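You operate a simulated robot arm through the tools that you are given. There is no shell and no other tool. Be economical: measure what you need, move in short steps, check, and stop when the job is done.

You run a simulated robot arm. Do the job below in one go: nothing can be reset, and whatever is moved stays where it is left.

## Task
Three buckets hang on the wrong numbers: rehang each on its own place.
Fine: stand bucket 4 on the blue mat to make room.
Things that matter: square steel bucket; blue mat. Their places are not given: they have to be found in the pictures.

It is judged by the outcome, as a careful person would: the job done as asked, and still so three seconds after it is handed in. It fails if anything else is knocked over, pushed out of place, dropped, spilled or broken.

## Robot
A 7-joint arm with a two-finger parallel gripper, fixed in place. Base frame: the origin is at the foot of the arm, x ahead of it, y to its left, z up. Lengths are in mm, angles in rad, forces in N, time in s.
Its first joint turns from -1.152 to 1.152 rad. Payload 2.6 kg.
The tool frame sits at the grasp point between the pads (the TCP): z along the fingers, y along the line on which they close. The tips reach 30 mm beyond it. Largest opening 94 mm; finger width 28, thickness 10; the body of the gripper, 50 by 96 mm, starts 55 mm behind the TCP.
Orientation is told as [roll, pitch, yaw] about the base's x, y, z axes, in that order, counted from this pose: with the fingers straight down and closing along the base's y, the tool's x points along the base's -x, its y along +y and its z along -z.

## Interface
- The arm moves only by the tool move_arm. Its argument "increments" is one flat list of numbers, 6 for each row, row after row: the shift along the base's x, y, z in units of 50 mm (1.0 is 50 mm), then the turn, a rotation vector about the base's x, y, z in units of 6 degrees (1.0 is 6 degrees). In form: [dx, dy, dz, wx, wy, wz, dx, dy, dz, wx, wy, wz, ...]. A call has 1 to 12 rows; each row shifts and turns the commanded pose from where the row before left it. "grip" is the closure in counts, from 0 (fully open) to 255 (shut), set as the call begins (left out, the last holds). A call with a number of a shift or a turn outside -1 to 1 is refused whole. Each row takes 0.2 s and may step no farther than 50 mm and 0.15 rad from the row before; otherwise, or with a gripper value out of range, the whole call is refused. Where a pose cannot be reached the arm comes as near as it can. A force on the tool above 40 N (or 10 N above the force at the start of the call, whichever is more), or a blocked arm, ends the call early, and 0.2 s more pass. Each finger travels about 72 mm/s and halts on what it meets, pressing with about 32 N; the grip force reading is that of the motor and also rises with nothing between the fingers. The clock runs only during rows and for 0.2 s after the last one: add rows that do not move to give the fingers time. It gives the time, the measured TCP pose, the force on the tool (base axes), the opening and the grip force at its end, in the units of the frame above (readings bear some noise).
- Cameras (640 x 400 px; columns grow to the right, rows downward): "scene" is fixed at [48.5, 463, 543.7]; the picture's right is [-0.50, -0.87, 0.00], its down [-0.65, 0.38, -0.66] and it looks along [0.57, -0.33, -0.76] (base axes); focal length 214 px, centre (320, 200). "wrist" rides on the gripper at [-37, 0, -58] in the tool frame; the picture's right is [0.00, -1.00, 0.00], its down [0.97, 0.00, -0.24] and it looks along [0.24, 0.00, 0.97] (tool axes); focal length 218 px, centre (320, 200).
- capture(camera): a new picture of that camera. No time passes.
- probe_pixels(camera, pixels): for up to 12 pixels [column, row] of the newest picture of that camera ("zoom" is the newest enlarged one), the place [x, y, z] in the base frame of the surface seen there, good to about 2 mm. No time passes.
- enlarge(camera, box): a new picture of the part [left, top, right, bottom] of that camera's present view, enlarged. No time passes.
- close_job(): hands the job in; it is judged then, once.

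Go step by step. Measure first, check grasps and placings, and put right what went wrong. The budget is 80 turns and 38 pictures, counting those below and the enlarged ones. Unless the task says otherwise, let go and move clear before handing in, and close with one line.

The tools are called after "Emit:" as name(argument=value, ...) on one line, values as JSON. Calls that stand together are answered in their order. move_arm: Moves the arm, as the interface text tells. Its arguments: {"type":"object","properties":{"increments":{"type":"array"},"grip":{"type":"number"}},"required":["increments"]} The other tools are called the same way: capture (camera) takes a picture; probe_pixels (camera, pixels) gives the place of the surface under pixels of a picture; enlarge (camera, box) takes an enlarged picture of a part of a camera's view; close_job () hands the job in.

At the start:

```text
t: 0.0
ee_pos: [349.8, 88.7, 410.2]
orientation: [0.0, -0.001, -0.001]
wrist_force: [-0.2, -0.2, 0.5]
opening: 94.1
grasp_force: 0.0
```

scene: 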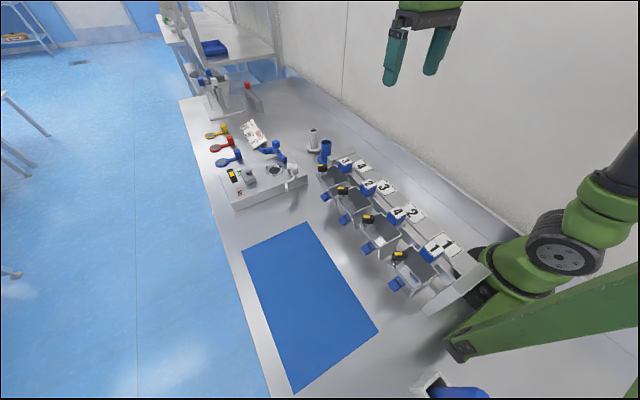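
wrist: 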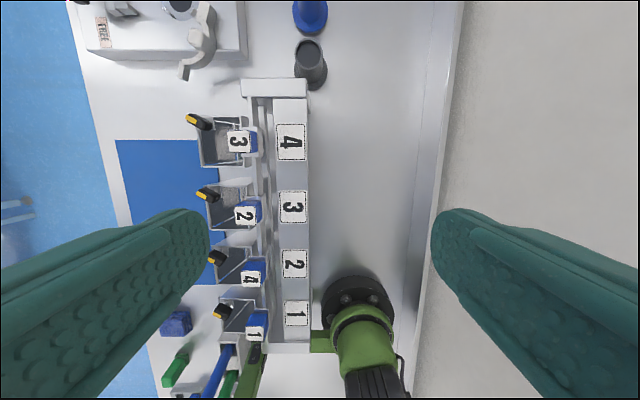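

The wrist picture shows a rack with places 1–4 (plates near column 293) holding buckets 1, 4, 2, 3, and the blue mat beside it. I'll look closer before moving.

Emit:
enlarge(camera="scene", box=[300, 130, 500, 310])

Emit:
enlarge(camera="wrist", box=[170, 70, 350, 360])

```text
2.22 times, centred on (400, 220) of scene
```

zoom: 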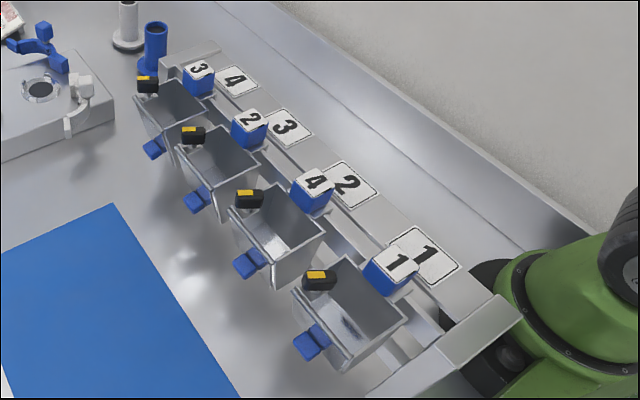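

```text
1.38 times, centred on (260, 215) of wrist
```

zoom: 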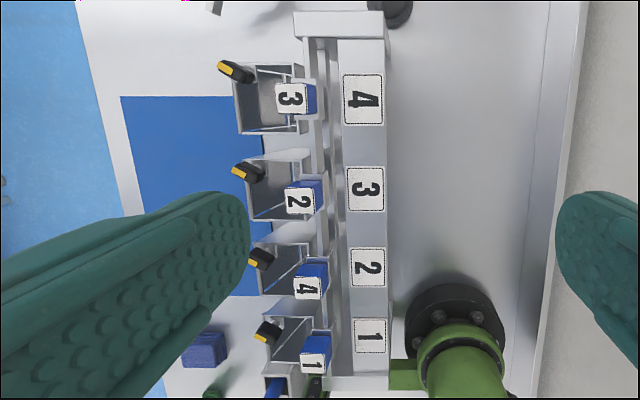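

Bucket order is clear: place 2 holds 4, place 3 holds 2, place 4 holds 3. I'll measure the blocks, rims and plates.

Emit:
probe_pixels(camera="zoom", pixels=[[362, 98], [365, 188], [368, 267], [370, 335], [290, 98], [299, 201], [308, 287], [312, 367], [235, 71], [248, 172], [262, 258], [268, 331]])

Emit:
enlarge(camera="scene", box=[360, 195, 450, 285])

```text
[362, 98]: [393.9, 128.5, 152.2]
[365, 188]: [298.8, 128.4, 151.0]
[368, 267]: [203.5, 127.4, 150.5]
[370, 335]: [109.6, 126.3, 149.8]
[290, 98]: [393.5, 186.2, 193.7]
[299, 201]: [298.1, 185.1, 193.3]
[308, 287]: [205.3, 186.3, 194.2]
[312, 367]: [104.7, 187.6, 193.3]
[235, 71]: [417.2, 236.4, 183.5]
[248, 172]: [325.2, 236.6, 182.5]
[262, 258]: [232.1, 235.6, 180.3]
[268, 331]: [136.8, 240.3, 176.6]
```

```text
4.44 times, centred on (405, 240) of scene
```

zoom: 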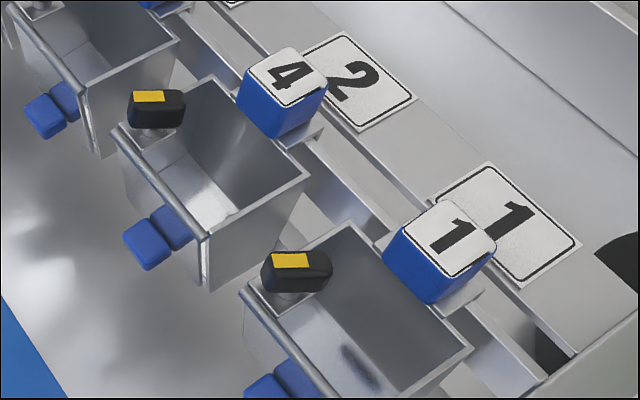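

The blue cube over the hook looks like the handle. I'll measure bucket 4's geometry: cube faces, flange, rail, rim, and tab.

Emit:
probe_pixels(camera="zoom", pixels=[[242, 78], [290, 50], [323, 82], [284, 106], [255, 110], [278, 133], [310, 132], [345, 170], [118, 130], [206, 232], [306, 174], [148, 238]])

Emit:
probe_pixels(camera="wrist", pixels=[[120, 145], [160, 145], [205, 290], [270, 190], [262, 190], [280, 230], [275, 88], [250, 180], [210, 210], [240, 185]])

Emit:
probe_pixels(camera="scene", pixels=[[245, 253], [307, 224], [376, 332], [296, 390], [310, 310], [404, 297], [365, 252], [292, 180], [326, 150], [312, 135]])

```text
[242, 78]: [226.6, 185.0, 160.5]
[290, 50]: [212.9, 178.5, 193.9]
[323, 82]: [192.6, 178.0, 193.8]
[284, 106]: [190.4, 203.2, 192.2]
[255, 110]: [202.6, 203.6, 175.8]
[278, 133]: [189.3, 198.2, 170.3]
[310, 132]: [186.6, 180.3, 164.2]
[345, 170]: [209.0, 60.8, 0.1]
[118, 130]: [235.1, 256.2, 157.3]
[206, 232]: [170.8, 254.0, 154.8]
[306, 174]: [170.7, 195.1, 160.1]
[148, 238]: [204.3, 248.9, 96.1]
```

```text
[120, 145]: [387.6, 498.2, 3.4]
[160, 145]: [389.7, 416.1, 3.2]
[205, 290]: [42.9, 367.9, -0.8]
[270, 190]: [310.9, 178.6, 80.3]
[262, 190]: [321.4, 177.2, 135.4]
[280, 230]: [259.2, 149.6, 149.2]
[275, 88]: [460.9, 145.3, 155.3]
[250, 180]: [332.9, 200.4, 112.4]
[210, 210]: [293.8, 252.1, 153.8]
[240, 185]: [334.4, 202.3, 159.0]
```

```text
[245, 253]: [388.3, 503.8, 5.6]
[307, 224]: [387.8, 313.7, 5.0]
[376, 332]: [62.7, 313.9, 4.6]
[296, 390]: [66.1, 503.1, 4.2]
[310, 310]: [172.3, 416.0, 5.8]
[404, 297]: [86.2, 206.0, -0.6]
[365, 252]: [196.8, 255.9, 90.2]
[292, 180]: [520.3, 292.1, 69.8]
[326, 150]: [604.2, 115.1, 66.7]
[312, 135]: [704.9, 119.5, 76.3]
```

Bucket 4's cube is about x 189–217, y 178–203, z 166–194. The mat lies at z≈4, so the table there is near 0, not 72, and I'll check that by contact. I'll move above bucket 4 with the fingers partly closed and look.

Emit:
move_arm(increments=[-0.588, 0.404, -0.4, 0, 0, 0, -0.588, 0.404, -0.4, 0, 0, 0, -0.588, 0.404, -0.4, 0, 0, 0, -0.588, 0.404, -0.4, 0, 0, 0, -0.588, 0.404, -0.4, 0, 0, 0, 0, 0, 0, 0, 0, 0], grip=95)

Emit:
capture(camera="wrist")

Emit:
capture(camera="scene")

```text
t: 1.4
ee_pos: [205.2, 189.0, 309.0]
orientation: [-0.001, 0.0, -0.001]
wrist_force: [0.1, 0.8, -0.6]
opening: 58.8
grasp_force: 0.0
```

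```text
32 pictures are left
```

wrist: 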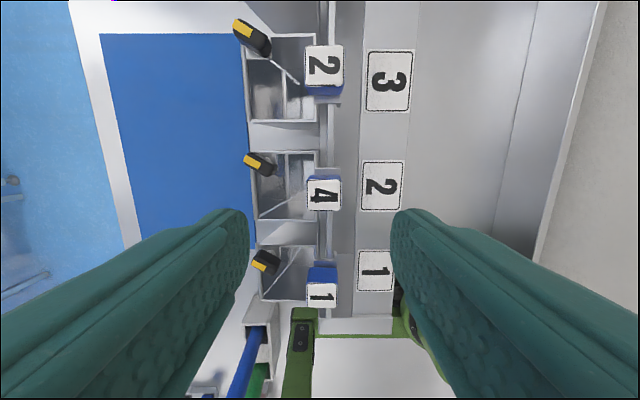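

```text
31 pictures are left
```

scene: 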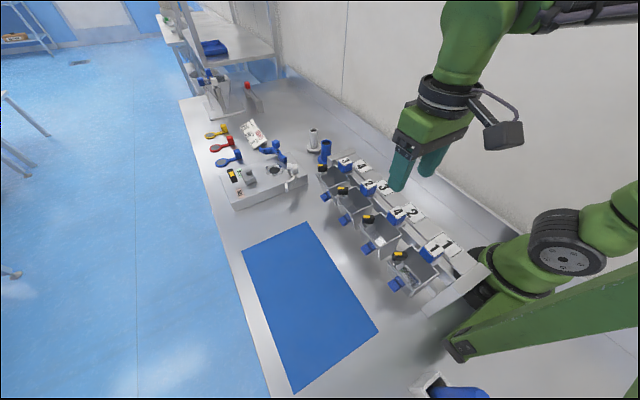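

The wrist view shows bucket 4's cube at (323,193). I'll enlarge it to read the hook and rail.

Emit:
enlarge(camera="wrist", box=[235, 130, 415, 240])

```text
3.56 times, centred on (325, 185) of wrist
```

zoom: 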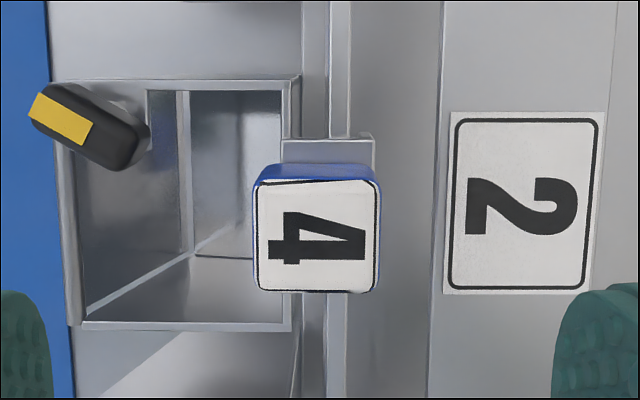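

Emit:
probe_pixels(camera="zoom", pixels=[[258, 235], [376, 235], [315, 184], [315, 288], [330, 150], [370, 150], [288, 150], [315, 60], [340, 60], [390, 60], [355, 60], [220, 290]])

Emit:
probe_pixels(camera="wrist", pixels=[[285, 100], [265, 100], [280, 185], [275, 195], [280, 280], [259, 164], [246, 160]])

```text
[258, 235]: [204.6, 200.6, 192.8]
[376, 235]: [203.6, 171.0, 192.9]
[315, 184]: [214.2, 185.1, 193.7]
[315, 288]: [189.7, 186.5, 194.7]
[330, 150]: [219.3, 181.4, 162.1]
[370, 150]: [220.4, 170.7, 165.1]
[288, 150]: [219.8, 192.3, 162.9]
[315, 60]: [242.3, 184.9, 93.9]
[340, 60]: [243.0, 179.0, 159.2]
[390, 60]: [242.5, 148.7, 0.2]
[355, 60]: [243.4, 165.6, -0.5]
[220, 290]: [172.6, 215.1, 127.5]
```

```text
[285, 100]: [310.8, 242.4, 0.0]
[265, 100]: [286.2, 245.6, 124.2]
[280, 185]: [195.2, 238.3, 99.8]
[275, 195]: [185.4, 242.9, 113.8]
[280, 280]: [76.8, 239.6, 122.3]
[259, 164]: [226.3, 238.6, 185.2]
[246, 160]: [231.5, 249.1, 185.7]
```

Cube centre is (203, 186.5) with its top at z 193, the flange at z 163 and the thin rail at y≈179. I'll descend so the tips stop just above the flange, then close.

Emit:
move_arm(increments=[-0.04, -0.05, -0.7, 0, 0, 0, 0, 0, -0.7, 0, 0, 0, 0, 0, -0.5, 0, 0, 0, 0, 0, -0.28, 0, 0, 0, 0, 0, 0, 0, 0, 0])

Emit:
capture(camera="wrist")

```text
t: 2.6
ee_pos: [201.9, 186.1, 200.3]
orientation: [0.001, -0.001, 0.0]
wrist_force: [0.0, 0.2, -0.4]
opening: 58.8
grasp_force: 0.0
```

```text
29 pictures are left
```

wrist: 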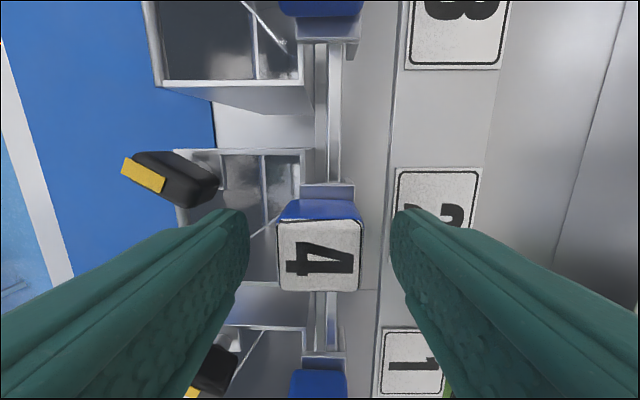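

The cube sits between the fingers, with the clip at (170,180) clear of them. I'll close now.

Emit:
move_arm(increments=[0, 0, -0.03, 0, 0, 0, 0, 0, 0, 0, 0, 0, 0, 0, 0, 0, 0, 0, 0, 0, 0, 0, 0, 0], grip=255)

```text
t: 3.6
ee_pos: [201.5, 185.7, 199.6]
orientation: [0.002, 0.0, 0.001]
wrist_force: [0.7, -0.9, 0.2]
opening: 29.8
grasp_force: 31.8
```

Held at an opening of 29.8 mm with no side load. I'll lift slowly straight up.

Emit:
move_arm(increments=[0, 0, 0.2, 0, 0, 0, 0, 0, 0.3, 0, 0, 0, 0, 0, 0.4, 0, 0, 0, 0, 0, 0.4, 0, 0, 0, 0, 0, 0.4, 0, 0, 0, 0, 0, 0.4, 0, 0, 0, 0, 0, 0, 0, 0, 0])

Emit:
enlarge(camera="scene", box=[310, 110, 490, 300])

```text
t: 5.2
ee_pos: [202.9, 188.1, 306.8]
orientation: [-0.001, 0.0, 0.001]
wrist_force: [0.7, 0.4, -2.9]
opening: 29.7
grasp_force: 32.2
```

```text
2.11 times, centred on (400, 205) of scene
```

zoom: 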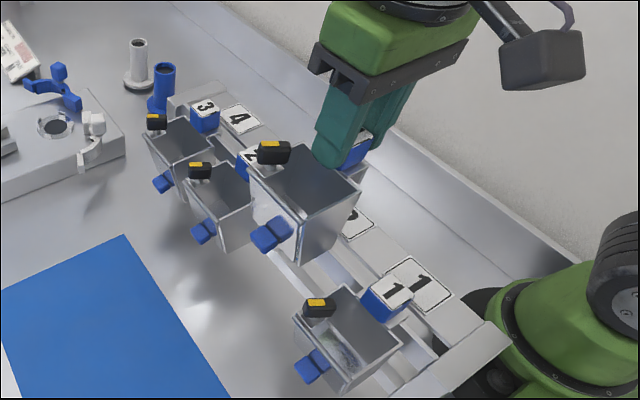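

Bucket 4 is free and level, and light at about 0.3 kg. I'll measure its bottom for the set-down.

Emit:
probe_pixels(camera="zoom", pixels=[[300, 258], [298, 250], [306, 254], [270, 235], [285, 228], [340, 228], [250, 185], [303, 208], [358, 180], [262, 215]])

```text
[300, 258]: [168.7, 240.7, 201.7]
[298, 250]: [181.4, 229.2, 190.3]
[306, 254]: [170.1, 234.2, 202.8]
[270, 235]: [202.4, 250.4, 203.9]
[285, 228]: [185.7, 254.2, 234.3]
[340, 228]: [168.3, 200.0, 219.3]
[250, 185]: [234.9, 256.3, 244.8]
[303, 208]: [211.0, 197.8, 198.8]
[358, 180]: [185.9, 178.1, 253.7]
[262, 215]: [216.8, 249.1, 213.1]
```

Emit:
enlarge(camera="scene", box=[370, 160, 430, 240])

```text
5.00 times, centred on (400, 200) of scene
```

zoom: 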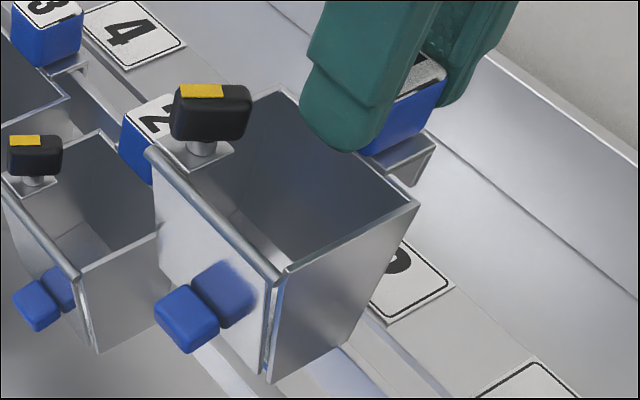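

Emit:
probe_pixels(camera="zoom", pixels=[[275, 378], [272, 370], [280, 370], [355, 305], [345, 325], [262, 360], [190, 345], [190, 310], [165, 320], [215, 335], [290, 280], [400, 160]])

```text
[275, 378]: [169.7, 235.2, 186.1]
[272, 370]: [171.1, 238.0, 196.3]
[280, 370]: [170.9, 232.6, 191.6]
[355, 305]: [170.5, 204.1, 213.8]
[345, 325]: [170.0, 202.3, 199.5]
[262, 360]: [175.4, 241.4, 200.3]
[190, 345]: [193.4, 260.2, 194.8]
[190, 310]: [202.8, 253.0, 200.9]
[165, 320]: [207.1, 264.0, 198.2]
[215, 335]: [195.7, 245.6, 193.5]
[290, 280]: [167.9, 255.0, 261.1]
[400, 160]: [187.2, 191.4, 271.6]
```

Bucket bottom is about 122 mm below the TCP, and the front tab sits slightly higher. I'll carry it in +y over the mat, then lower part way.

Emit:
move_arm(increments=[0, 0.3, 0, 0, 0, 0, 0, 0.7, 0, 0, 0, 0, 0, 0.9, 0, 0, 0, 0, 0, 0.9, 0, 0, 0, 0, 0.4, 0.7, 0, 0, 0, 0, 0.5, 0.25, 0, 0, 0, 0, 0.44, 0, -0.4, 0, 0, 0, 0, 0, -0.8, 0, 0, 0, 0, 0, -0.8, 0, 0, 0, 0, 0, -0.7, 0, 0, 0, 0, 0, -0.3, 0, 0, 0, 0, 0, 0, 0, 0, 0])

Emit:
capture(camera="scene")

```text
t: 7.8
ee_pos: [268.9, 374.4, 153.4]
orientation: [0.0, 0.001, 0.0]
wrist_force: [-0.2, -0.5, -2.8]
opening: 29.6
grasp_force: 31.7
```

```text
26 pictures are left
```

scene: 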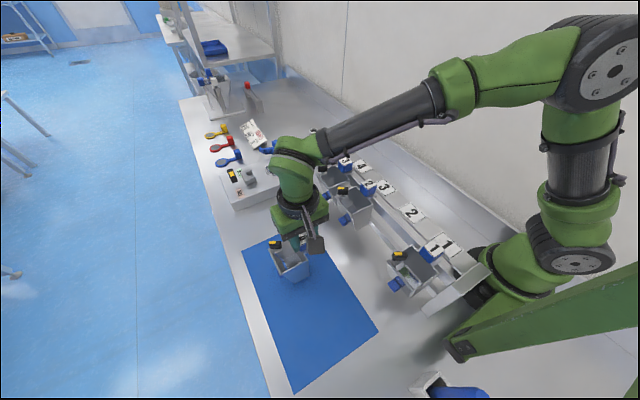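

The bucket is level over the mat, still about 25 mm up. I'll lower it in small steps to contact.

Emit:
move_arm(increments=[0, 0, -0.25, 0, 0, 0, 0, 0, -0.1, 0, 0, 0, 0, 0, -0.06, 0, 0, 0, 0, 0, 0, 0, 0, 0])

Emit:
enlarge(camera="scene", box=[240, 220, 340, 300])

```text
t: 8.8
ee_pos: [268.8, 373.7, 134.1]
orientation: [0.001, 0.0, 0.0]
wrist_force: [-0.4, 0.4, -4.1]
opening: 29.6
grasp_force: 31.7
```

```text
5.00 times, centred on (290, 260) of scene
```

zoom: 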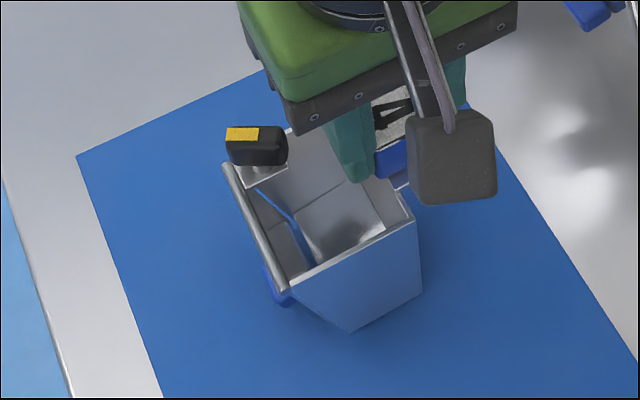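

No contact yet. I'll keep going in 1–2 mm steps.

Emit:
move_arm(increments=[0, 0, -0.04, 0, 0, 0, 0, 0, -0.04, 0, 0, 0, 0, 0, 0, 0, 0, 0])

Emit:
move_arm(increments=[0, 0, -0.03, 0, 0, 0, 0, 0, -0.03, 0, 0, 0, 0, 0, 0, 0, 0, 0])

```text
t: 9.6
ee_pos: [268.7, 372.8, 129.7]
orientation: [0.0, 0.001, 0.0]
wrist_force: [0.9, 0.0, -3.0]
opening: 29.7
grasp_force: 32.3
```

```text
t: 10.4
ee_pos: [268.5, 372.7, 127.9]
orientation: [-0.001, 0.001, -0.002]
wrist_force: [-7.4, -14.5, 23.2]
opening: 29.7
grasp_force: 31.4
```

Contact at z≈128 with 23 N up, so the bottom is on the mat. I'll ease up 1 mm, then check the force.

Emit:
move_arm(increments=[0, 0, 0.025, 0, 0, 0, 0, 0, 0, 0, 0, 0])

```text
t: 11.0
ee_pos: [269.5, 372.2, 129.2]
orientation: [0.002, 0.0, 0.001]
wrist_force: [-5.8, -10.1, 15.1]
opening: 29.7
grasp_force: 32.2
```

Emit:
move_arm(increments=[0, 0, 0.02, 0, 0, 0, 0, 0, 0, 0, 0, 0])

```text
t: 11.6
ee_pos: [270.3, 373.8, 127.5]
orientation: [0.001, -0.001, 0.003]
wrist_force: [-2.6, -0.2, -2.4]
opening: 29.6
grasp_force: 31.6
```

The load is now near the bucket's own weight, so it is just touching. I'll open to about 59 mm and look.

Emit:
move_arm(increments=[0, 0, 0, 0, 0, 0, 0, 0, 0, 0, 0, 0, 0, 0, 0, 0, 0, 0], grip=95)

Emit:
capture(camera="wrist")

```text
t: 12.4
ee_pos: [268.4, 373.1, 129.6]
orientation: [0.0, 0.0, 0.0]
wrist_force: [-0.4, 0.2, 1.2]
opening: 58.6
grasp_force: 0.1
```

```text
24 pictures are left
```

wrist: 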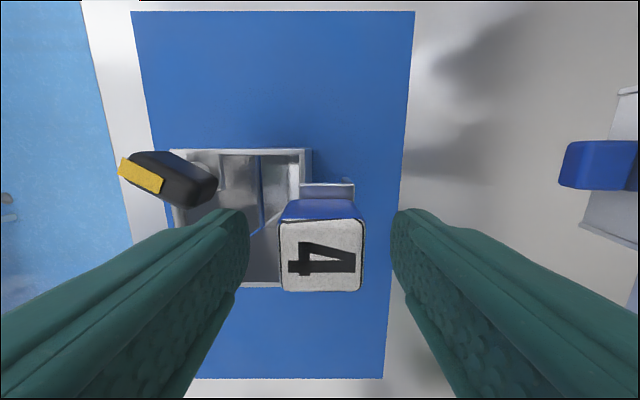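

Bucket 4 stands on the mat, released. I'll rise straight up and go over bucket 2 at place 3.

Emit:
move_arm(increments=[0, 0, 0.3, 0, 0, 0, 0, 0, 0.7, 0, 0, 0, 0, 0, 0.9, 0, 0, 0, 0, 0, 0.9, 0, 0, 0, 0, 0, 0.8, 0, 0, 0, 0.2, -0.9, 0, 0, 0, 0, 0.2, -0.95, 0, 0, 0, 0, 0.2, -0.95, 0, 0, 0, 0, 0, -0.95, 0, 0, 0, 0, 0, 0, 0, 0, 0, 0])

Emit:
enlarge(camera="wrist", box=[230, 90, 420, 210])

Emit:
capture(camera="scene")

```text
t: 14.6
ee_pos: [299.6, 185.4, 308.9]
orientation: [0.0, 0.0, 0.0]
wrist_force: [0.3, -0.8, -0.5]
opening: 58.8
grasp_force: 0.1
```

```text
3.33 times, centred on (325, 150) of wrist
```

zoom: 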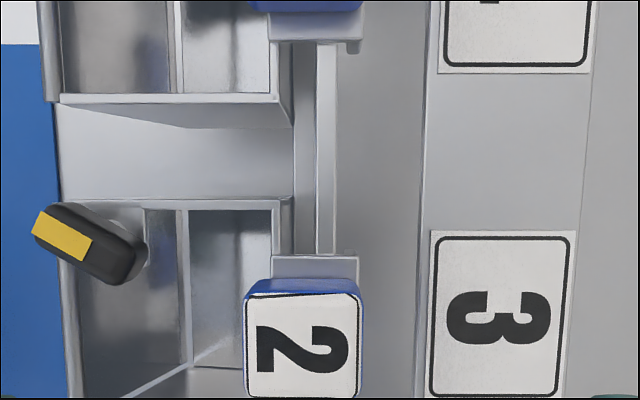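

```text
22 pictures are left
```

scene: 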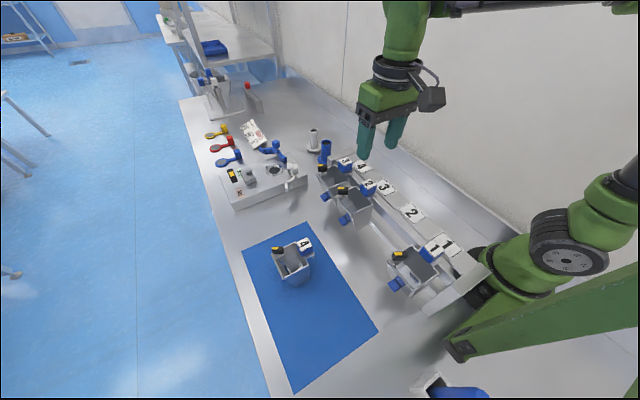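

Emit:
probe_pixels(camera="zoom", pixels=[[248, 345], [358, 345], [300, 300], [300, 394], [280, 265], [350, 265], [315, 150], [325, 150], [305, 150], [500, 234], [500, 392], [500, 315]])

Emit:
probe_pixels(camera="scene", pixels=[[305, 245], [274, 250], [310, 263], [297, 285], [306, 278], [295, 262]])

```text
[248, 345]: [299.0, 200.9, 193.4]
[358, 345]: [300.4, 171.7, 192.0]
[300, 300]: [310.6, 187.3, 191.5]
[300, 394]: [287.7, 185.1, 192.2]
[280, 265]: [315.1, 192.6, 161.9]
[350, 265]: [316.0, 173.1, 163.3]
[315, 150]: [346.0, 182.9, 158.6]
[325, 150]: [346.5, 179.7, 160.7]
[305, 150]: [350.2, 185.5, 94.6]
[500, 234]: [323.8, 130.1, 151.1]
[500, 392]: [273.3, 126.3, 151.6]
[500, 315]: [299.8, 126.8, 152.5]
```

```text
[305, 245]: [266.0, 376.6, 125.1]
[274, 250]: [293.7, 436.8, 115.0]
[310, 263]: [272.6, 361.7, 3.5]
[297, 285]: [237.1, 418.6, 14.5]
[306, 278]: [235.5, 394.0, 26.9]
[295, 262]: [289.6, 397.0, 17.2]
```

Bucket 2's cube is centred at (299, 186.5), which is under the tool. I'll descend and grip it.

Emit:
move_arm(increments=[0, 0, -0.7, 0, 0, 0, 0, 0, -0.7, 0, 0, 0, 0, 0, -0.5, 0, 0, 0, 0, 0, -0.29, 0, 0, 0, 0, 0, 0, 0, 0, 0])

Emit:
move_arm(increments=[0, 0, 0, 0, 0, 0, 0, 0, 0, 0, 0, 0, 0, 0, 0, 0, 0, 0, 0, 0, 0, 0, 0, 0], grip=255)

```text
t: 15.8
ee_pos: [298.7, 186.0, 201.1]
orientation: [-0.002, 0.0, 0.0]
wrist_force: [-0.8, -0.2, 0.3]
opening: 58.9
grasp_force: 0.1
```

```text
t: 16.8
ee_pos: [298.7, 184.6, 200.0]
orientation: [0.0, -0.003, 0.001]
wrist_force: [-0.5, -0.6, 0.0]
opening: 29.8
grasp_force: 32.0
```

Held at 29.8 mm. I'll lift, shift -95 mm in x to place 2, and stop above the rail to check alignment.

Emit:
move_arm(increments=[0, 0, 0.2, 0, 0, 0, 0, 0, 0.3, 0, 0, 0, 0, 0, 0.5, 0, 0, 0, 0, 0, 0.5, 0, 0, 0, 0, 0, 0.6, 0, 0, 0, -0.4, 0, 0, 0, 0, 0, -0.6, 0, 0, 0, 0, 0, -0.6, 0, 0, 0, 0, 0, -0.3, 0, 0, 0, 0, 0, 0, 0, 0, 0, 0, 0])

Emit:
enlarge(camera="wrist", box=[220, 100, 420, 300])

Emit:
enlarge(camera="scene", box=[340, 140, 460, 300])

```text
t: 19.0
ee_pos: [200.6, 185.0, 306.4]
orientation: [0.001, 0.001, 0.0]
wrist_force: [-0.3, -0.5, -2.8]
opening: 29.3
grasp_force: 32.2
```

```text
2.00 times, centred on (320, 200) of wrist
```

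zoom: 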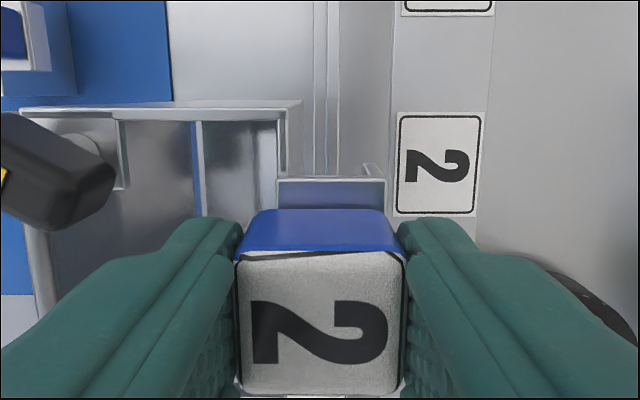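

```text
2.50 times, centred on (400, 220) of scene
```

zoom: 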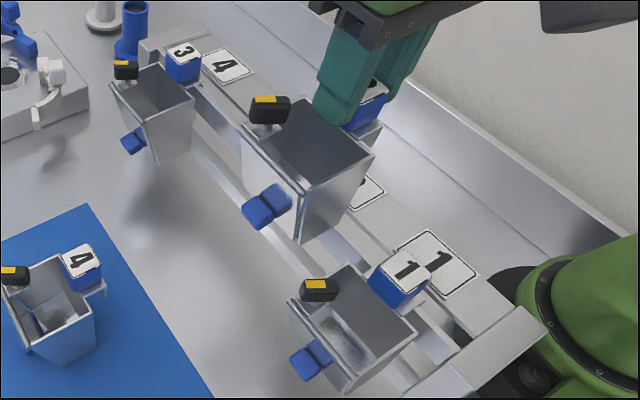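

The hook (270–385, 185) lines up over the rail and the bucket is level. I'll lower most of the way, then finish slowly.

Emit:
move_arm(increments=[0, 0, -0.4, 0, 0, 0, 0, 0, -0.5, 0, 0, 0, 0, 0, -0.4, 0, 0, 0, 0, 0, -0.3, 0, 0, 0, 0, 0, -0.2, 0, 0, 0, 0, 0, -0.14, 0, 0, 0, 0, 0, 0, 0, 0, 0])

Emit:
move_arm(increments=[0, 0, -0.06, 0, 0, 0, 0, 0, -0.04, 0, 0, 0, 0, 0, -0.03, 0, 0, 0, 0, 0, 0, 0, 0, 0])

```text
t: 20.6
ee_pos: [204.8, 185.6, 208.1]
orientation: [-0.001, -0.001, 0.0]
wrist_force: [0.3, -0.6, -4.0]
opening: 29.4
grasp_force: 32.1
```

```text
t: 21.6
ee_pos: [204.5, 186.6, 202.5]
orientation: [0.002, 0.0, 0.0]
wrist_force: [0.0, -0.3, -3.9]
opening: 29.7
grasp_force: 31.5
```

Emit:
move_arm(increments=[0, 0, -0.02, 0, 0, 0, 0, 0, -0.02, 0, 0, 0, 0, 0, 0, 0, 0, 0])

Emit:
enlarge(camera="scene", box=[340, 170, 440, 270])

```text
t: 22.4
ee_pos: [203.3, 187.2, 200.4]
orientation: [0.001, 0.0, -0.001]
wrist_force: [1.0, -0.2, -3.5]
opening: 29.6
grasp_force: 31.9
```

```text
4.00 times, centred on (390, 220) of scene
```

zoom: 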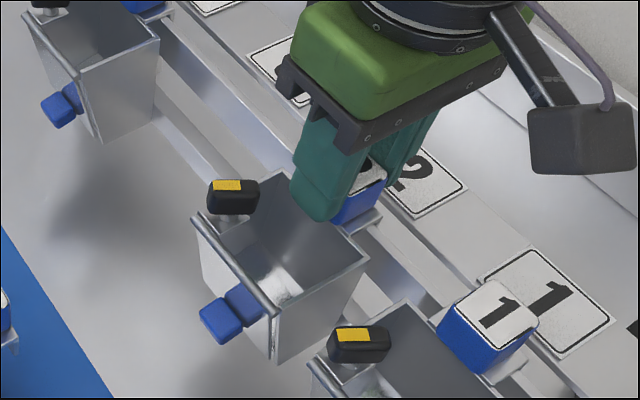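

Almost seated; the force is still the bucket's weight. I'll take small steps to rail contact.

Emit:
move_arm(increments=[0, 0, -0.02, 0, 0, 0, 0, 0, 0, 0, 0, 0])

Emit:
move_arm(increments=[0, 0, -0.02, 0, 0, 0, 0, 0, 0, 0, 0, 0])

```text
t: 23.0
ee_pos: [203.7, 186.3, 199.7]
orientation: [0.001, -0.002, -0.002]
wrist_force: [-5.5, -7.9, 22.1]
opening: 29.6
grasp_force: 31.7
```

```text
t: 23.6
ee_pos: [204.2, 186.4, 198.0]
orientation: [0.002, -0.005, 0.0]
wrist_force: [-1.5, -7.3, 28.6]
opening: 29.7
grasp_force: 32.1
```

Contact on the rail at z≈199. I'll ease up 1 mm and open.

Emit:
move_arm(increments=[0, 0, 0.03, 0, 0, 0, 0, 0, 0, 0, 0, 0])

Emit:
move_arm(increments=[0, 0, 0, 0, 0, 0, 0, 0, 0, 0, 0, 0, 0, 0, 0, 0, 0, 0], grip=95)

Emit:
capture(camera="wrist")

```text
t: 24.2
ee_pos: [202.2, 186.5, 200.8]
orientation: [0.001, 0.001, 0.003]
wrist_force: [3.1, 2.3, 4.2]
opening: 29.6
grasp_force: 31.9
```

```text
t: 25.0
ee_pos: [203.4, 185.8, 199.4]
orientation: [-0.001, 0.0, -0.001]
wrist_force: [-0.1, 0.5, -0.5]
opening: 58.8
grasp_force: 0.1
```

```text
18 pictures are left
```

wrist: 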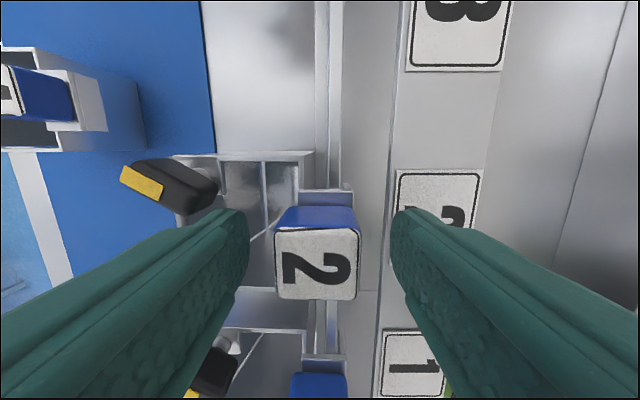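

Bucket 2 hangs in place 2. Next I'll go above bucket 3 at place 4.

Emit:
move_arm(increments=[0, 0, 0.4, 0, 0, 0, 0, 0, 0.9, 0, 0, 0, 0, 0, 0.9, 0, 0, 0, 0.9, 0, 0, 0, 0, 0, 0.98, 0, 0, 0, 0, 0, 0.98, 0, 0, 0, 0, 0, 0.98, 0, 0, 0, 0, 0, 0, 0, 0, 0, 0, 0])

Emit:
enlarge(camera="wrist", box=[230, 110, 420, 230])

```text
t: 26.8
ee_pos: [393.8, 183.9, 310.4]
orientation: [0.001, -0.001, 0.0]
wrist_force: [-0.1, 0.0, -0.7]
opening: 58.6
grasp_force: 0.1
```

```text
3.33 times, centred on (325, 170) of wrist
```

zoom: 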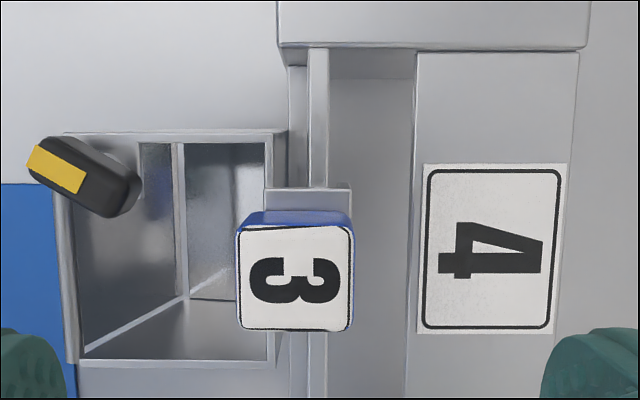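

Emit:
probe_pixels(camera="zoom", pixels=[[240, 280], [350, 280], [295, 228], [295, 328], [280, 200], [345, 200], [495, 165], [495, 332], [318, 100], [312, 370]])

Emit:
move_arm(increments=[0, 0, 0, 0, 0, 0])

```text
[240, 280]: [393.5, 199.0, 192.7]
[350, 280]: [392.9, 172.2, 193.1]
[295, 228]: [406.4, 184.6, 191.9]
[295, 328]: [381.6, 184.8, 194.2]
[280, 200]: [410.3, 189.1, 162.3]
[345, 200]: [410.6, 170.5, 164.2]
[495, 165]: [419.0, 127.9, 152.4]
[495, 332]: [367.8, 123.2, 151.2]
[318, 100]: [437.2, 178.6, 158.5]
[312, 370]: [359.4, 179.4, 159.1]
```

```text
t: 27.2
ee_pos: [395.1, 184.0, 309.8]
orientation: [0.0, -0.001, 0.001]
wrist_force: [0.3, 0.4, -0.3]
opening: 59.0
grasp_force: 0.1
```

Bucket 3's cube is centred at about (394, 185.5) and the tool is within 2 mm of it. I'll correct y slightly, descend and grip.

Emit:
move_arm(increments=[0, 0.03, -0.7, 0, 0, 0, 0, 0, -0.7, 0, 0, 0, 0, 0, -0.5, 0, 0, 0, 0, 0, -0.28, 0, 0, 0, 0, 0, 0, 0, 0, 0])

Emit:
move_arm(increments=[0, 0, 0, 0, 0, 0, 0, 0, 0, 0, 0, 0, 0, 0, 0, 0, 0, 0, 0, 0, 0, 0, 0, 0], grip=255)

```text
t: 28.4
ee_pos: [395.9, 187.1, 198.9]
orientation: [-0.002, 0.0, 0.0]
wrist_force: [0.1, 0.1, -0.3]
opening: 59.2
grasp_force: 0.1
```

```text
t: 29.4
ee_pos: [395.9, 187.6, 199.7]
orientation: [0.0, 0.001, 0.0]
wrist_force: [0.3, -0.5, -0.1]
opening: 29.8
grasp_force: 32.6
```

Held. I'll lift, shift -95 mm in x to place 3, and lower to just above the seat, looking once on the way.

Emit:
move_arm(increments=[0, 0, 0.2, 0, 0, 0, 0, 0, 0.3, 0, 0, 0, 0, 0, 0.5, 0, 0, 0, 0, 0, 0.5, 0, 0, 0, 0, 0, 0.6, 0, 0, 0, -0.4, 0, 0, 0, 0, 0, -0.6, 0, 0, 0, 0, 0, -0.6, 0, 0, 0, 0, 0, -0.3, 0, 0, 0, 0, 0, 0, 0, 0, 0, 0, 0, 0, 0, 0, 0, 0, 0])

Emit:
capture(camera="wrist")

```text
t: 31.8
ee_pos: [300.9, 186.3, 306.8]
orientation: [0.0, 0.001, 0.0]
wrist_force: [0.4, 0.1, -4.2]
opening: 29.8
grasp_force: 31.8
```

```text
16 pictures are left
```

wrist: 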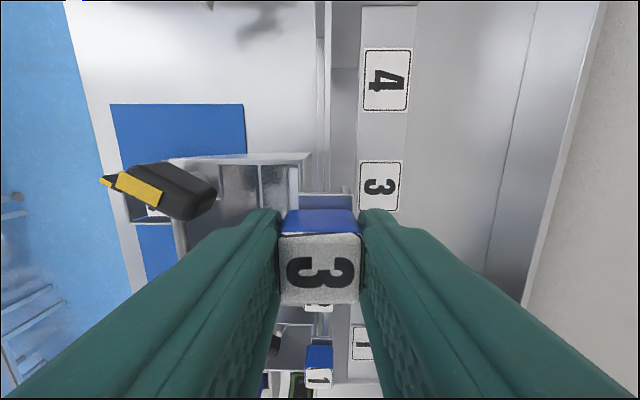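

Bucket 3 is level over place 3. I'll lower it.

Emit:
move_arm(increments=[0, 0, -0.4, 0, 0, 0, 0, 0, -0.5, 0, 0, 0, 0, 0, -0.4, 0, 0, 0, 0, 0, -0.3, 0, 0, 0, 0, 0, -0.2, 0, 0, 0, 0, 0, -0.14, 0, 0, 0, 0, 0, 0, 0, 0, 0])

Emit:
move_arm(increments=[0, 0, -0.06, 0, 0, 0, 0, 0, -0.04, 0, 0, 0, 0, 0, -0.03, 0, 0, 0, 0, 0, 0, 0, 0, 0])

Emit:
move_arm(increments=[0, 0, -0.02, 0, 0, 0, 0, 0, 0, 0, 0, 0])

```text
t: 33.4
ee_pos: [300.2, 187.9, 208.1]
orientation: [-0.002, 0.0, -0.001]
wrist_force: [-0.1, -0.6, -3.2]
opening: 29.4
grasp_force: 32.3
```

```text
t: 34.4
ee_pos: [301.0, 187.9, 201.6]
orientation: [0.0, 0.001, -0.002]
wrist_force: [0.8, 0.1, -3.8]
opening: 29.8
grasp_force: 32.2
```

```text
t: 35.0
ee_pos: [299.8, 188.2, 202.2]
orientation: [-0.001, 0.0, 0.0]
wrist_force: [-0.2, 0.4, -3.2]
opening: 29.6
grasp_force: 32.3
```

Emit:
move_arm(increments=[0, 0, -0.02, 0, 0, 0, 0, 0, 0, 0, 0, 0])

Emit:
move_arm(increments=[0, 0, -0.015, 0, 0, 0, 0, 0, 0, 0, 0, 0])

```text
t: 35.6
ee_pos: [300.6, 187.4, 200.7]
orientation: [0.0, 0.0, 0.002]
wrist_force: [0.5, -0.3, -3.6]
opening: 29.7
grasp_force: 32.0
```

```text
t: 36.2
ee_pos: [300.6, 186.6, 198.9]
orientation: [0.002, 0.0, 0.001]
wrist_force: [-1.6, -0.5, 1.5]
opening: 29.8
grasp_force: 32.1
```

Weight is now taken by the rail (force -3.6 → +1.5). I'll release and look.

Emit:
move_arm(increments=[0, 0, 0, 0, 0, 0, 0, 0, 0, 0, 0, 0, 0, 0, 0, 0, 0, 0], grip=95)

Emit:
capture(camera="wrist")

```text
t: 37.0
ee_pos: [301.5, 188.1, 198.4]
orientation: [0.001, -0.001, 0.0]
wrist_force: [0.3, -0.6, 0.2]
opening: 58.8
grasp_force: 0.0
```

```text
15 pictures are left
```

wrist: 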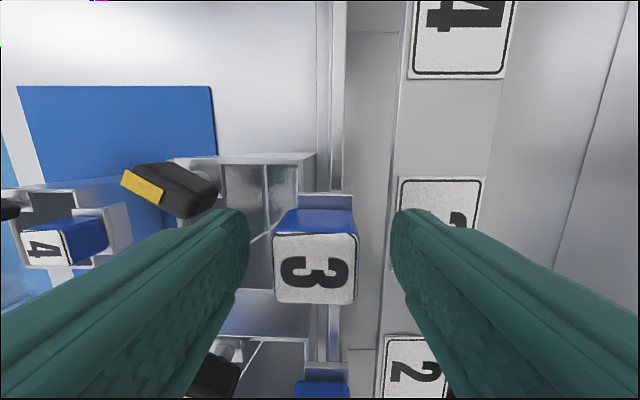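

Bucket 3 hangs in place 3. I'll go up and back over bucket 4 on the mat.

Emit:
move_arm(increments=[0, 0, 0.4, 0, 0, 0, 0, 0, 0.9, 0, 0, 0, 0, 0, 0.92, 0, 0, 0, -0.16, 0.93, 0, 0, 0, 0, -0.16, 0.93, 0, 0, 0, 0, -0.16, 0.93, 0, 0, 0, 0, -0.16, 0.93, 0, 0, 0, 0, 0, 0, -0.8, 0, 0, 0, 0, 0, -0.7, 0, 0, 0, 0, 0, 0, 0, 0, 0])

Emit:
capture(camera="wrist")

```text
t: 39.2
ee_pos: [269.4, 372.2, 234.1]
orientation: [0.0, 0.001, 0.001]
wrist_force: [-0.2, 0.9, -0.1]
opening: 58.8
grasp_force: 0.1
```

```text
14 pictures are left
```

wrist: 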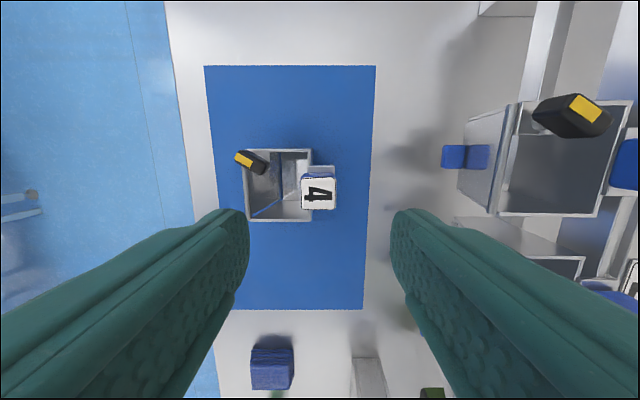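

Bucket 4's cube at (319,193) is centred between the fingers. I'll descend 105 mm and grip.

Emit:
move_arm(increments=[0, 0, -0.8, 0, 0, 0, 0, 0, -0.7, 0, 0, 0, 0, 0, -0.4, 0, 0, 0, 0, 0, -0.2, 0, 0, 0, 0, 0, 0, 0, 0, 0])

Emit:
move_arm(increments=[0, 0, 0, 0, 0, 0, 0, 0, 0, 0, 0, 0, 0, 0, 0, 0, 0, 0, 0, 0, 0, 0, 0, 0], grip=255)

```text
t: 40.4
ee_pos: [268.2, 372.0, 128.6]
orientation: [0.0, 0.0, 0.0]
wrist_force: [0.6, -0.6, 0.3]
opening: 59.0
grasp_force: 0.0
```

```text
t: 41.4
ee_pos: [267.3, 371.8, 130.7]
orientation: [0.0, -0.001, -0.001]
wrist_force: [-0.5, 2.8, -0.3]
opening: 29.8
grasp_force: 32.5
```

Held. I'll lift to about z 315, move +124 mm in x over the mat, then in -y to place 4.

Emit:
move_arm(increments=[0, 0, 0.2, 0, 0, 0, 0, 0, 0.6, 0, 0, 0, 0, 0, 0.9, 0, 0, 0, 0, 0, 1, 0, 0, 0, 0, 0, 1, 0, 0, 0, 0.8, 0, 0, 0, 0, 0, 0.9, 0, 0, 0, 0, 0, 0.78, -0.4, 0, 0, 0, 0, 0, -0.8, 0, 0, 0, 0, 0, -0.9, 0, 0, 0, 0, 0, -0.9, 0, 0, 0, 0, 0, -0.75, 0, 0, 0, 0])

Emit:
move_arm(increments=[0, 0, -0.2, 0, 0, 0, 0, 0, 0, 0, 0, 0, 0, 0, 0, 0, 0, 0])

Emit:
enlarge(camera="wrist", box=[220, 100, 420, 300])

Emit:
capture(camera="scene")

```text
t: 44.0
ee_pos: [392.4, 182.5, 316.1]
orientation: [0.002, 0.0, 0.001]
wrist_force: [-0.7, -0.1, -4.3]
opening: 29.5
grasp_force: 32.5
```

```text
t: 44.8
ee_pos: [391.7, 184.1, 306.8]
orientation: [0.0, 0.0, 0.0]
wrist_force: [0.1, -0.8, -3.9]
opening: 29.6
grasp_force: 32.2
```

```text
2.00 times, centred on (320, 200) of wrist
```

zoom: 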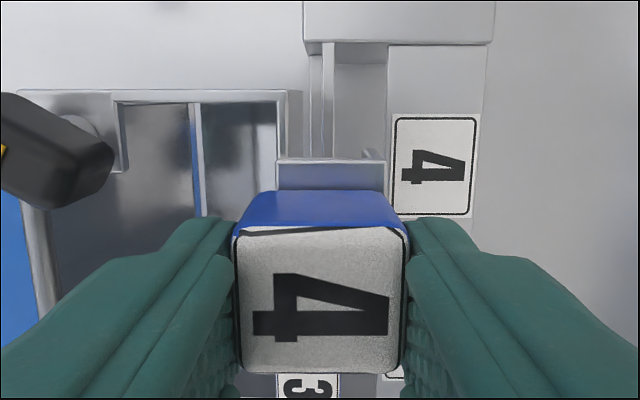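

```text
12 pictures are left
```

scene: 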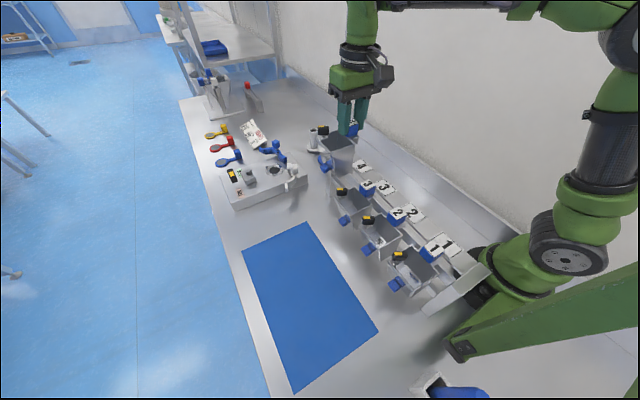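

Measured y is 183–184, a little low compared with the earlier grasps at about 186. I'll measure the held hook against the rail.

Emit:
probe_pixels(camera="zoom", pixels=[[283, 175], [330, 175], [380, 175], [245, 300], [400, 300], [320, 240], [328, 100], [332, 100], [322, 100], [315, 100], [288, 110]])

Emit:
move_arm(increments=[0, 0, 0, 0, 0, 0])

```text
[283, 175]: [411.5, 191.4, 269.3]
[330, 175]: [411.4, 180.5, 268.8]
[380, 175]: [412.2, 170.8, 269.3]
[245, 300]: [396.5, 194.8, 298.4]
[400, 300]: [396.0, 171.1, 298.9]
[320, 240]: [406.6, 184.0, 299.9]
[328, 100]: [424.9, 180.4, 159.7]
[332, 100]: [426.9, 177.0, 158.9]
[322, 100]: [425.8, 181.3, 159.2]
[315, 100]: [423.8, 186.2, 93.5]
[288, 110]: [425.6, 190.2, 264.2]
```

```text
t: 45.2
ee_pos: [391.3, 183.5, 306.4]
orientation: [0.0, 0.0, 0.002]
wrist_force: [-0.3, 0.0, -3.2]
opening: 29.5
grasp_force: 32.5
```

The hook spans y 171–191, within 1–2 mm of its hung position, and x matches. I'll add 1.5 mm in y and lower.

Emit:
move_arm(increments=[0, 0.03, -0.4, 0, 0, 0, 0, 0, -0.5, 0, 0, 0, 0, 0, -0.4, 0, 0, 0, 0, 0, -0.3, 0, 0, 0, 0, 0, -0.2, 0, 0, 0, 0, 0, -0.14, 0, 0, 0, 0, 0, 0, 0, 0, 0])

Emit:
move_arm(increments=[0, 0, -0.06, 0, 0, 0, 0, 0, -0.03, 0, 0, 0, 0, 0, 0, 0, 0, 0])

Emit:
enlarge(camera="scene", box=[300, 130, 400, 220])

```text
t: 46.8
ee_pos: [391.4, 186.0, 208.8]
orientation: [0.001, 0.0, 0.0]
wrist_force: [-0.4, 0.5, -3.9]
opening: 29.6
grasp_force: 31.5
```

```text
t: 47.6
ee_pos: [391.2, 187.3, 203.3]
orientation: [-0.001, 0.001, 0.001]
wrist_force: [0.1, 0.0, -4.6]
opening: 29.5
grasp_force: 31.9
```

```text
4.44 times, centred on (350, 175) of scene
```

zoom: 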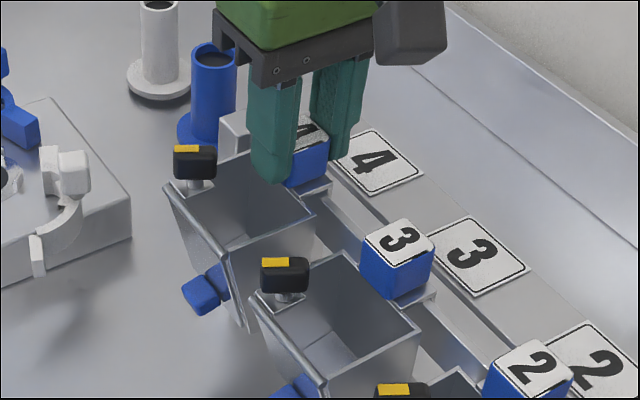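

The bucket is aligned with place 4 and a few mm from its seat. I'll finish in 1 mm steps.

Emit:
move_arm(increments=[0, 0, -0.03, 0, 0, 0, 0, 0, 0, 0, 0, 0])

Emit:
move_arm(increments=[0, 0, -0.02, 0, 0, 0, 0, 0, 0, 0, 0, 0])

Emit:
move_arm(increments=[0, 0, -0.015, 0, 0, 0, 0, 0, 0, 0, 0, 0])

```text
t: 48.2
ee_pos: [391.5, 187.2, 201.7]
orientation: [-0.001, -0.001, 0.0]
wrist_force: [-0.7, -0.6, -3.5]
opening: 29.9
grasp_force: 32.1
```

```text
t: 48.8
ee_pos: [391.5, 187.4, 201.2]
orientation: [0.001, 0.0, 0.001]
wrist_force: [0.1, 0.3, -3.5]
opening: 29.5
grasp_force: 32.3
```

```text
t: 49.4
ee_pos: [392.5, 186.4, 200.7]
orientation: [0.0, -0.001, -0.001]
wrist_force: [-0.5, -1.4, 0.5]
opening: 29.3
grasp_force: 31.8
```

The rail has taken the weight (+0.5 N). I'll release, rise straight up and check.

Emit:
move_arm(increments=[0, 0, 0, 0, 0, 0, 0, 0, 0, 0, 0, 0, 0, 0, 0, 0, 0, 0], grip=95)

Emit:
move_arm(increments=[0, 0, 0.3, 0, 0, 0, 0, 0, 0.9, 0, 0, 0, 0, 0, 1, 0, 0, 0, -0.4, -0.4, 0.8, 0, 0, 0, -0.4, -0.8, 0.3, 0, 0, 0, 0, -0.8, 0.3, 0, 0, 0, 0, 0, 0, 0, 0, 0])

Emit:
capture(camera="wrist")

Emit:
enlarge(camera="scene", box=[300, 130, 480, 300])

```text
t: 50.2
ee_pos: [392.9, 186.4, 200.8]
orientation: [0.001, -0.001, -0.001]
wrist_force: [0.9, 0.4, 0.3]
opening: 58.9
grasp_force: 0.1
```

```text
t: 51.8
ee_pos: [352.4, 84.5, 381.2]
orientation: [0.0, 0.0, 0.0]
wrist_force: [-0.1, 0.0, 0.1]
opening: 58.8
grasp_force: 0.1
```

```text
10 pictures are left
```

wrist: 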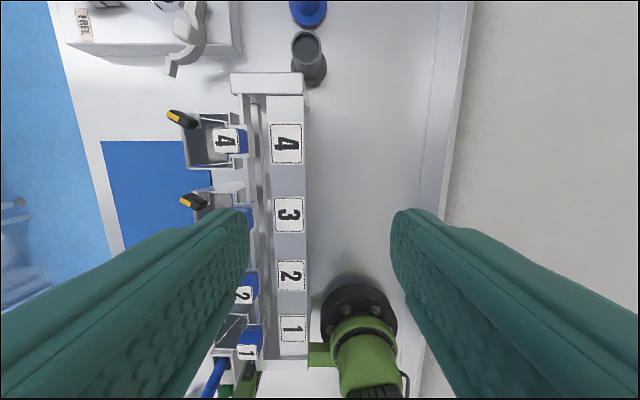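

```text
2.35 times, centred on (390, 215) of scene
```

zoom: 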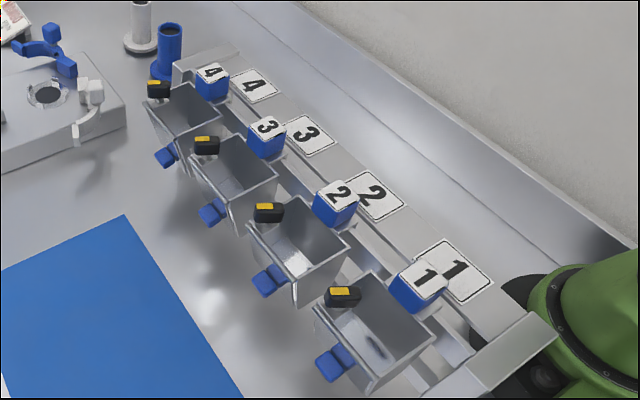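

All four cubes match their plates, and the mat is clear. One last check of cube heights for seating.

Emit:
probe_pixels(camera="zoom", pixels=[[211, 73], [267, 126], [338, 193], [425, 276], [182, 128], [245, 182], [300, 262], [375, 345]])

```text
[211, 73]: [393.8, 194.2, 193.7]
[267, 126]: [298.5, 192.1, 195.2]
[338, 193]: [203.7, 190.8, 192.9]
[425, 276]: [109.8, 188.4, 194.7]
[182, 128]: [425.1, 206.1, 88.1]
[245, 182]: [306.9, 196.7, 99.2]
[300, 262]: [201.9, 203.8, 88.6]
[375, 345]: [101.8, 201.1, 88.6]
```

Cube tops are at z 193–195 and x 394, 299, 204, 110, level with the untouched bucket 1 and each on its own plate. I'm handing in.

Emit:
close_job()

```text
The job is handed in.
```

Buckets 2, 3 and 4 now hang on their own numbers. Bucket 4 stood on the blue mat while room was made; the mat is clear, bucket 1 was left alone, and the arm is clear.
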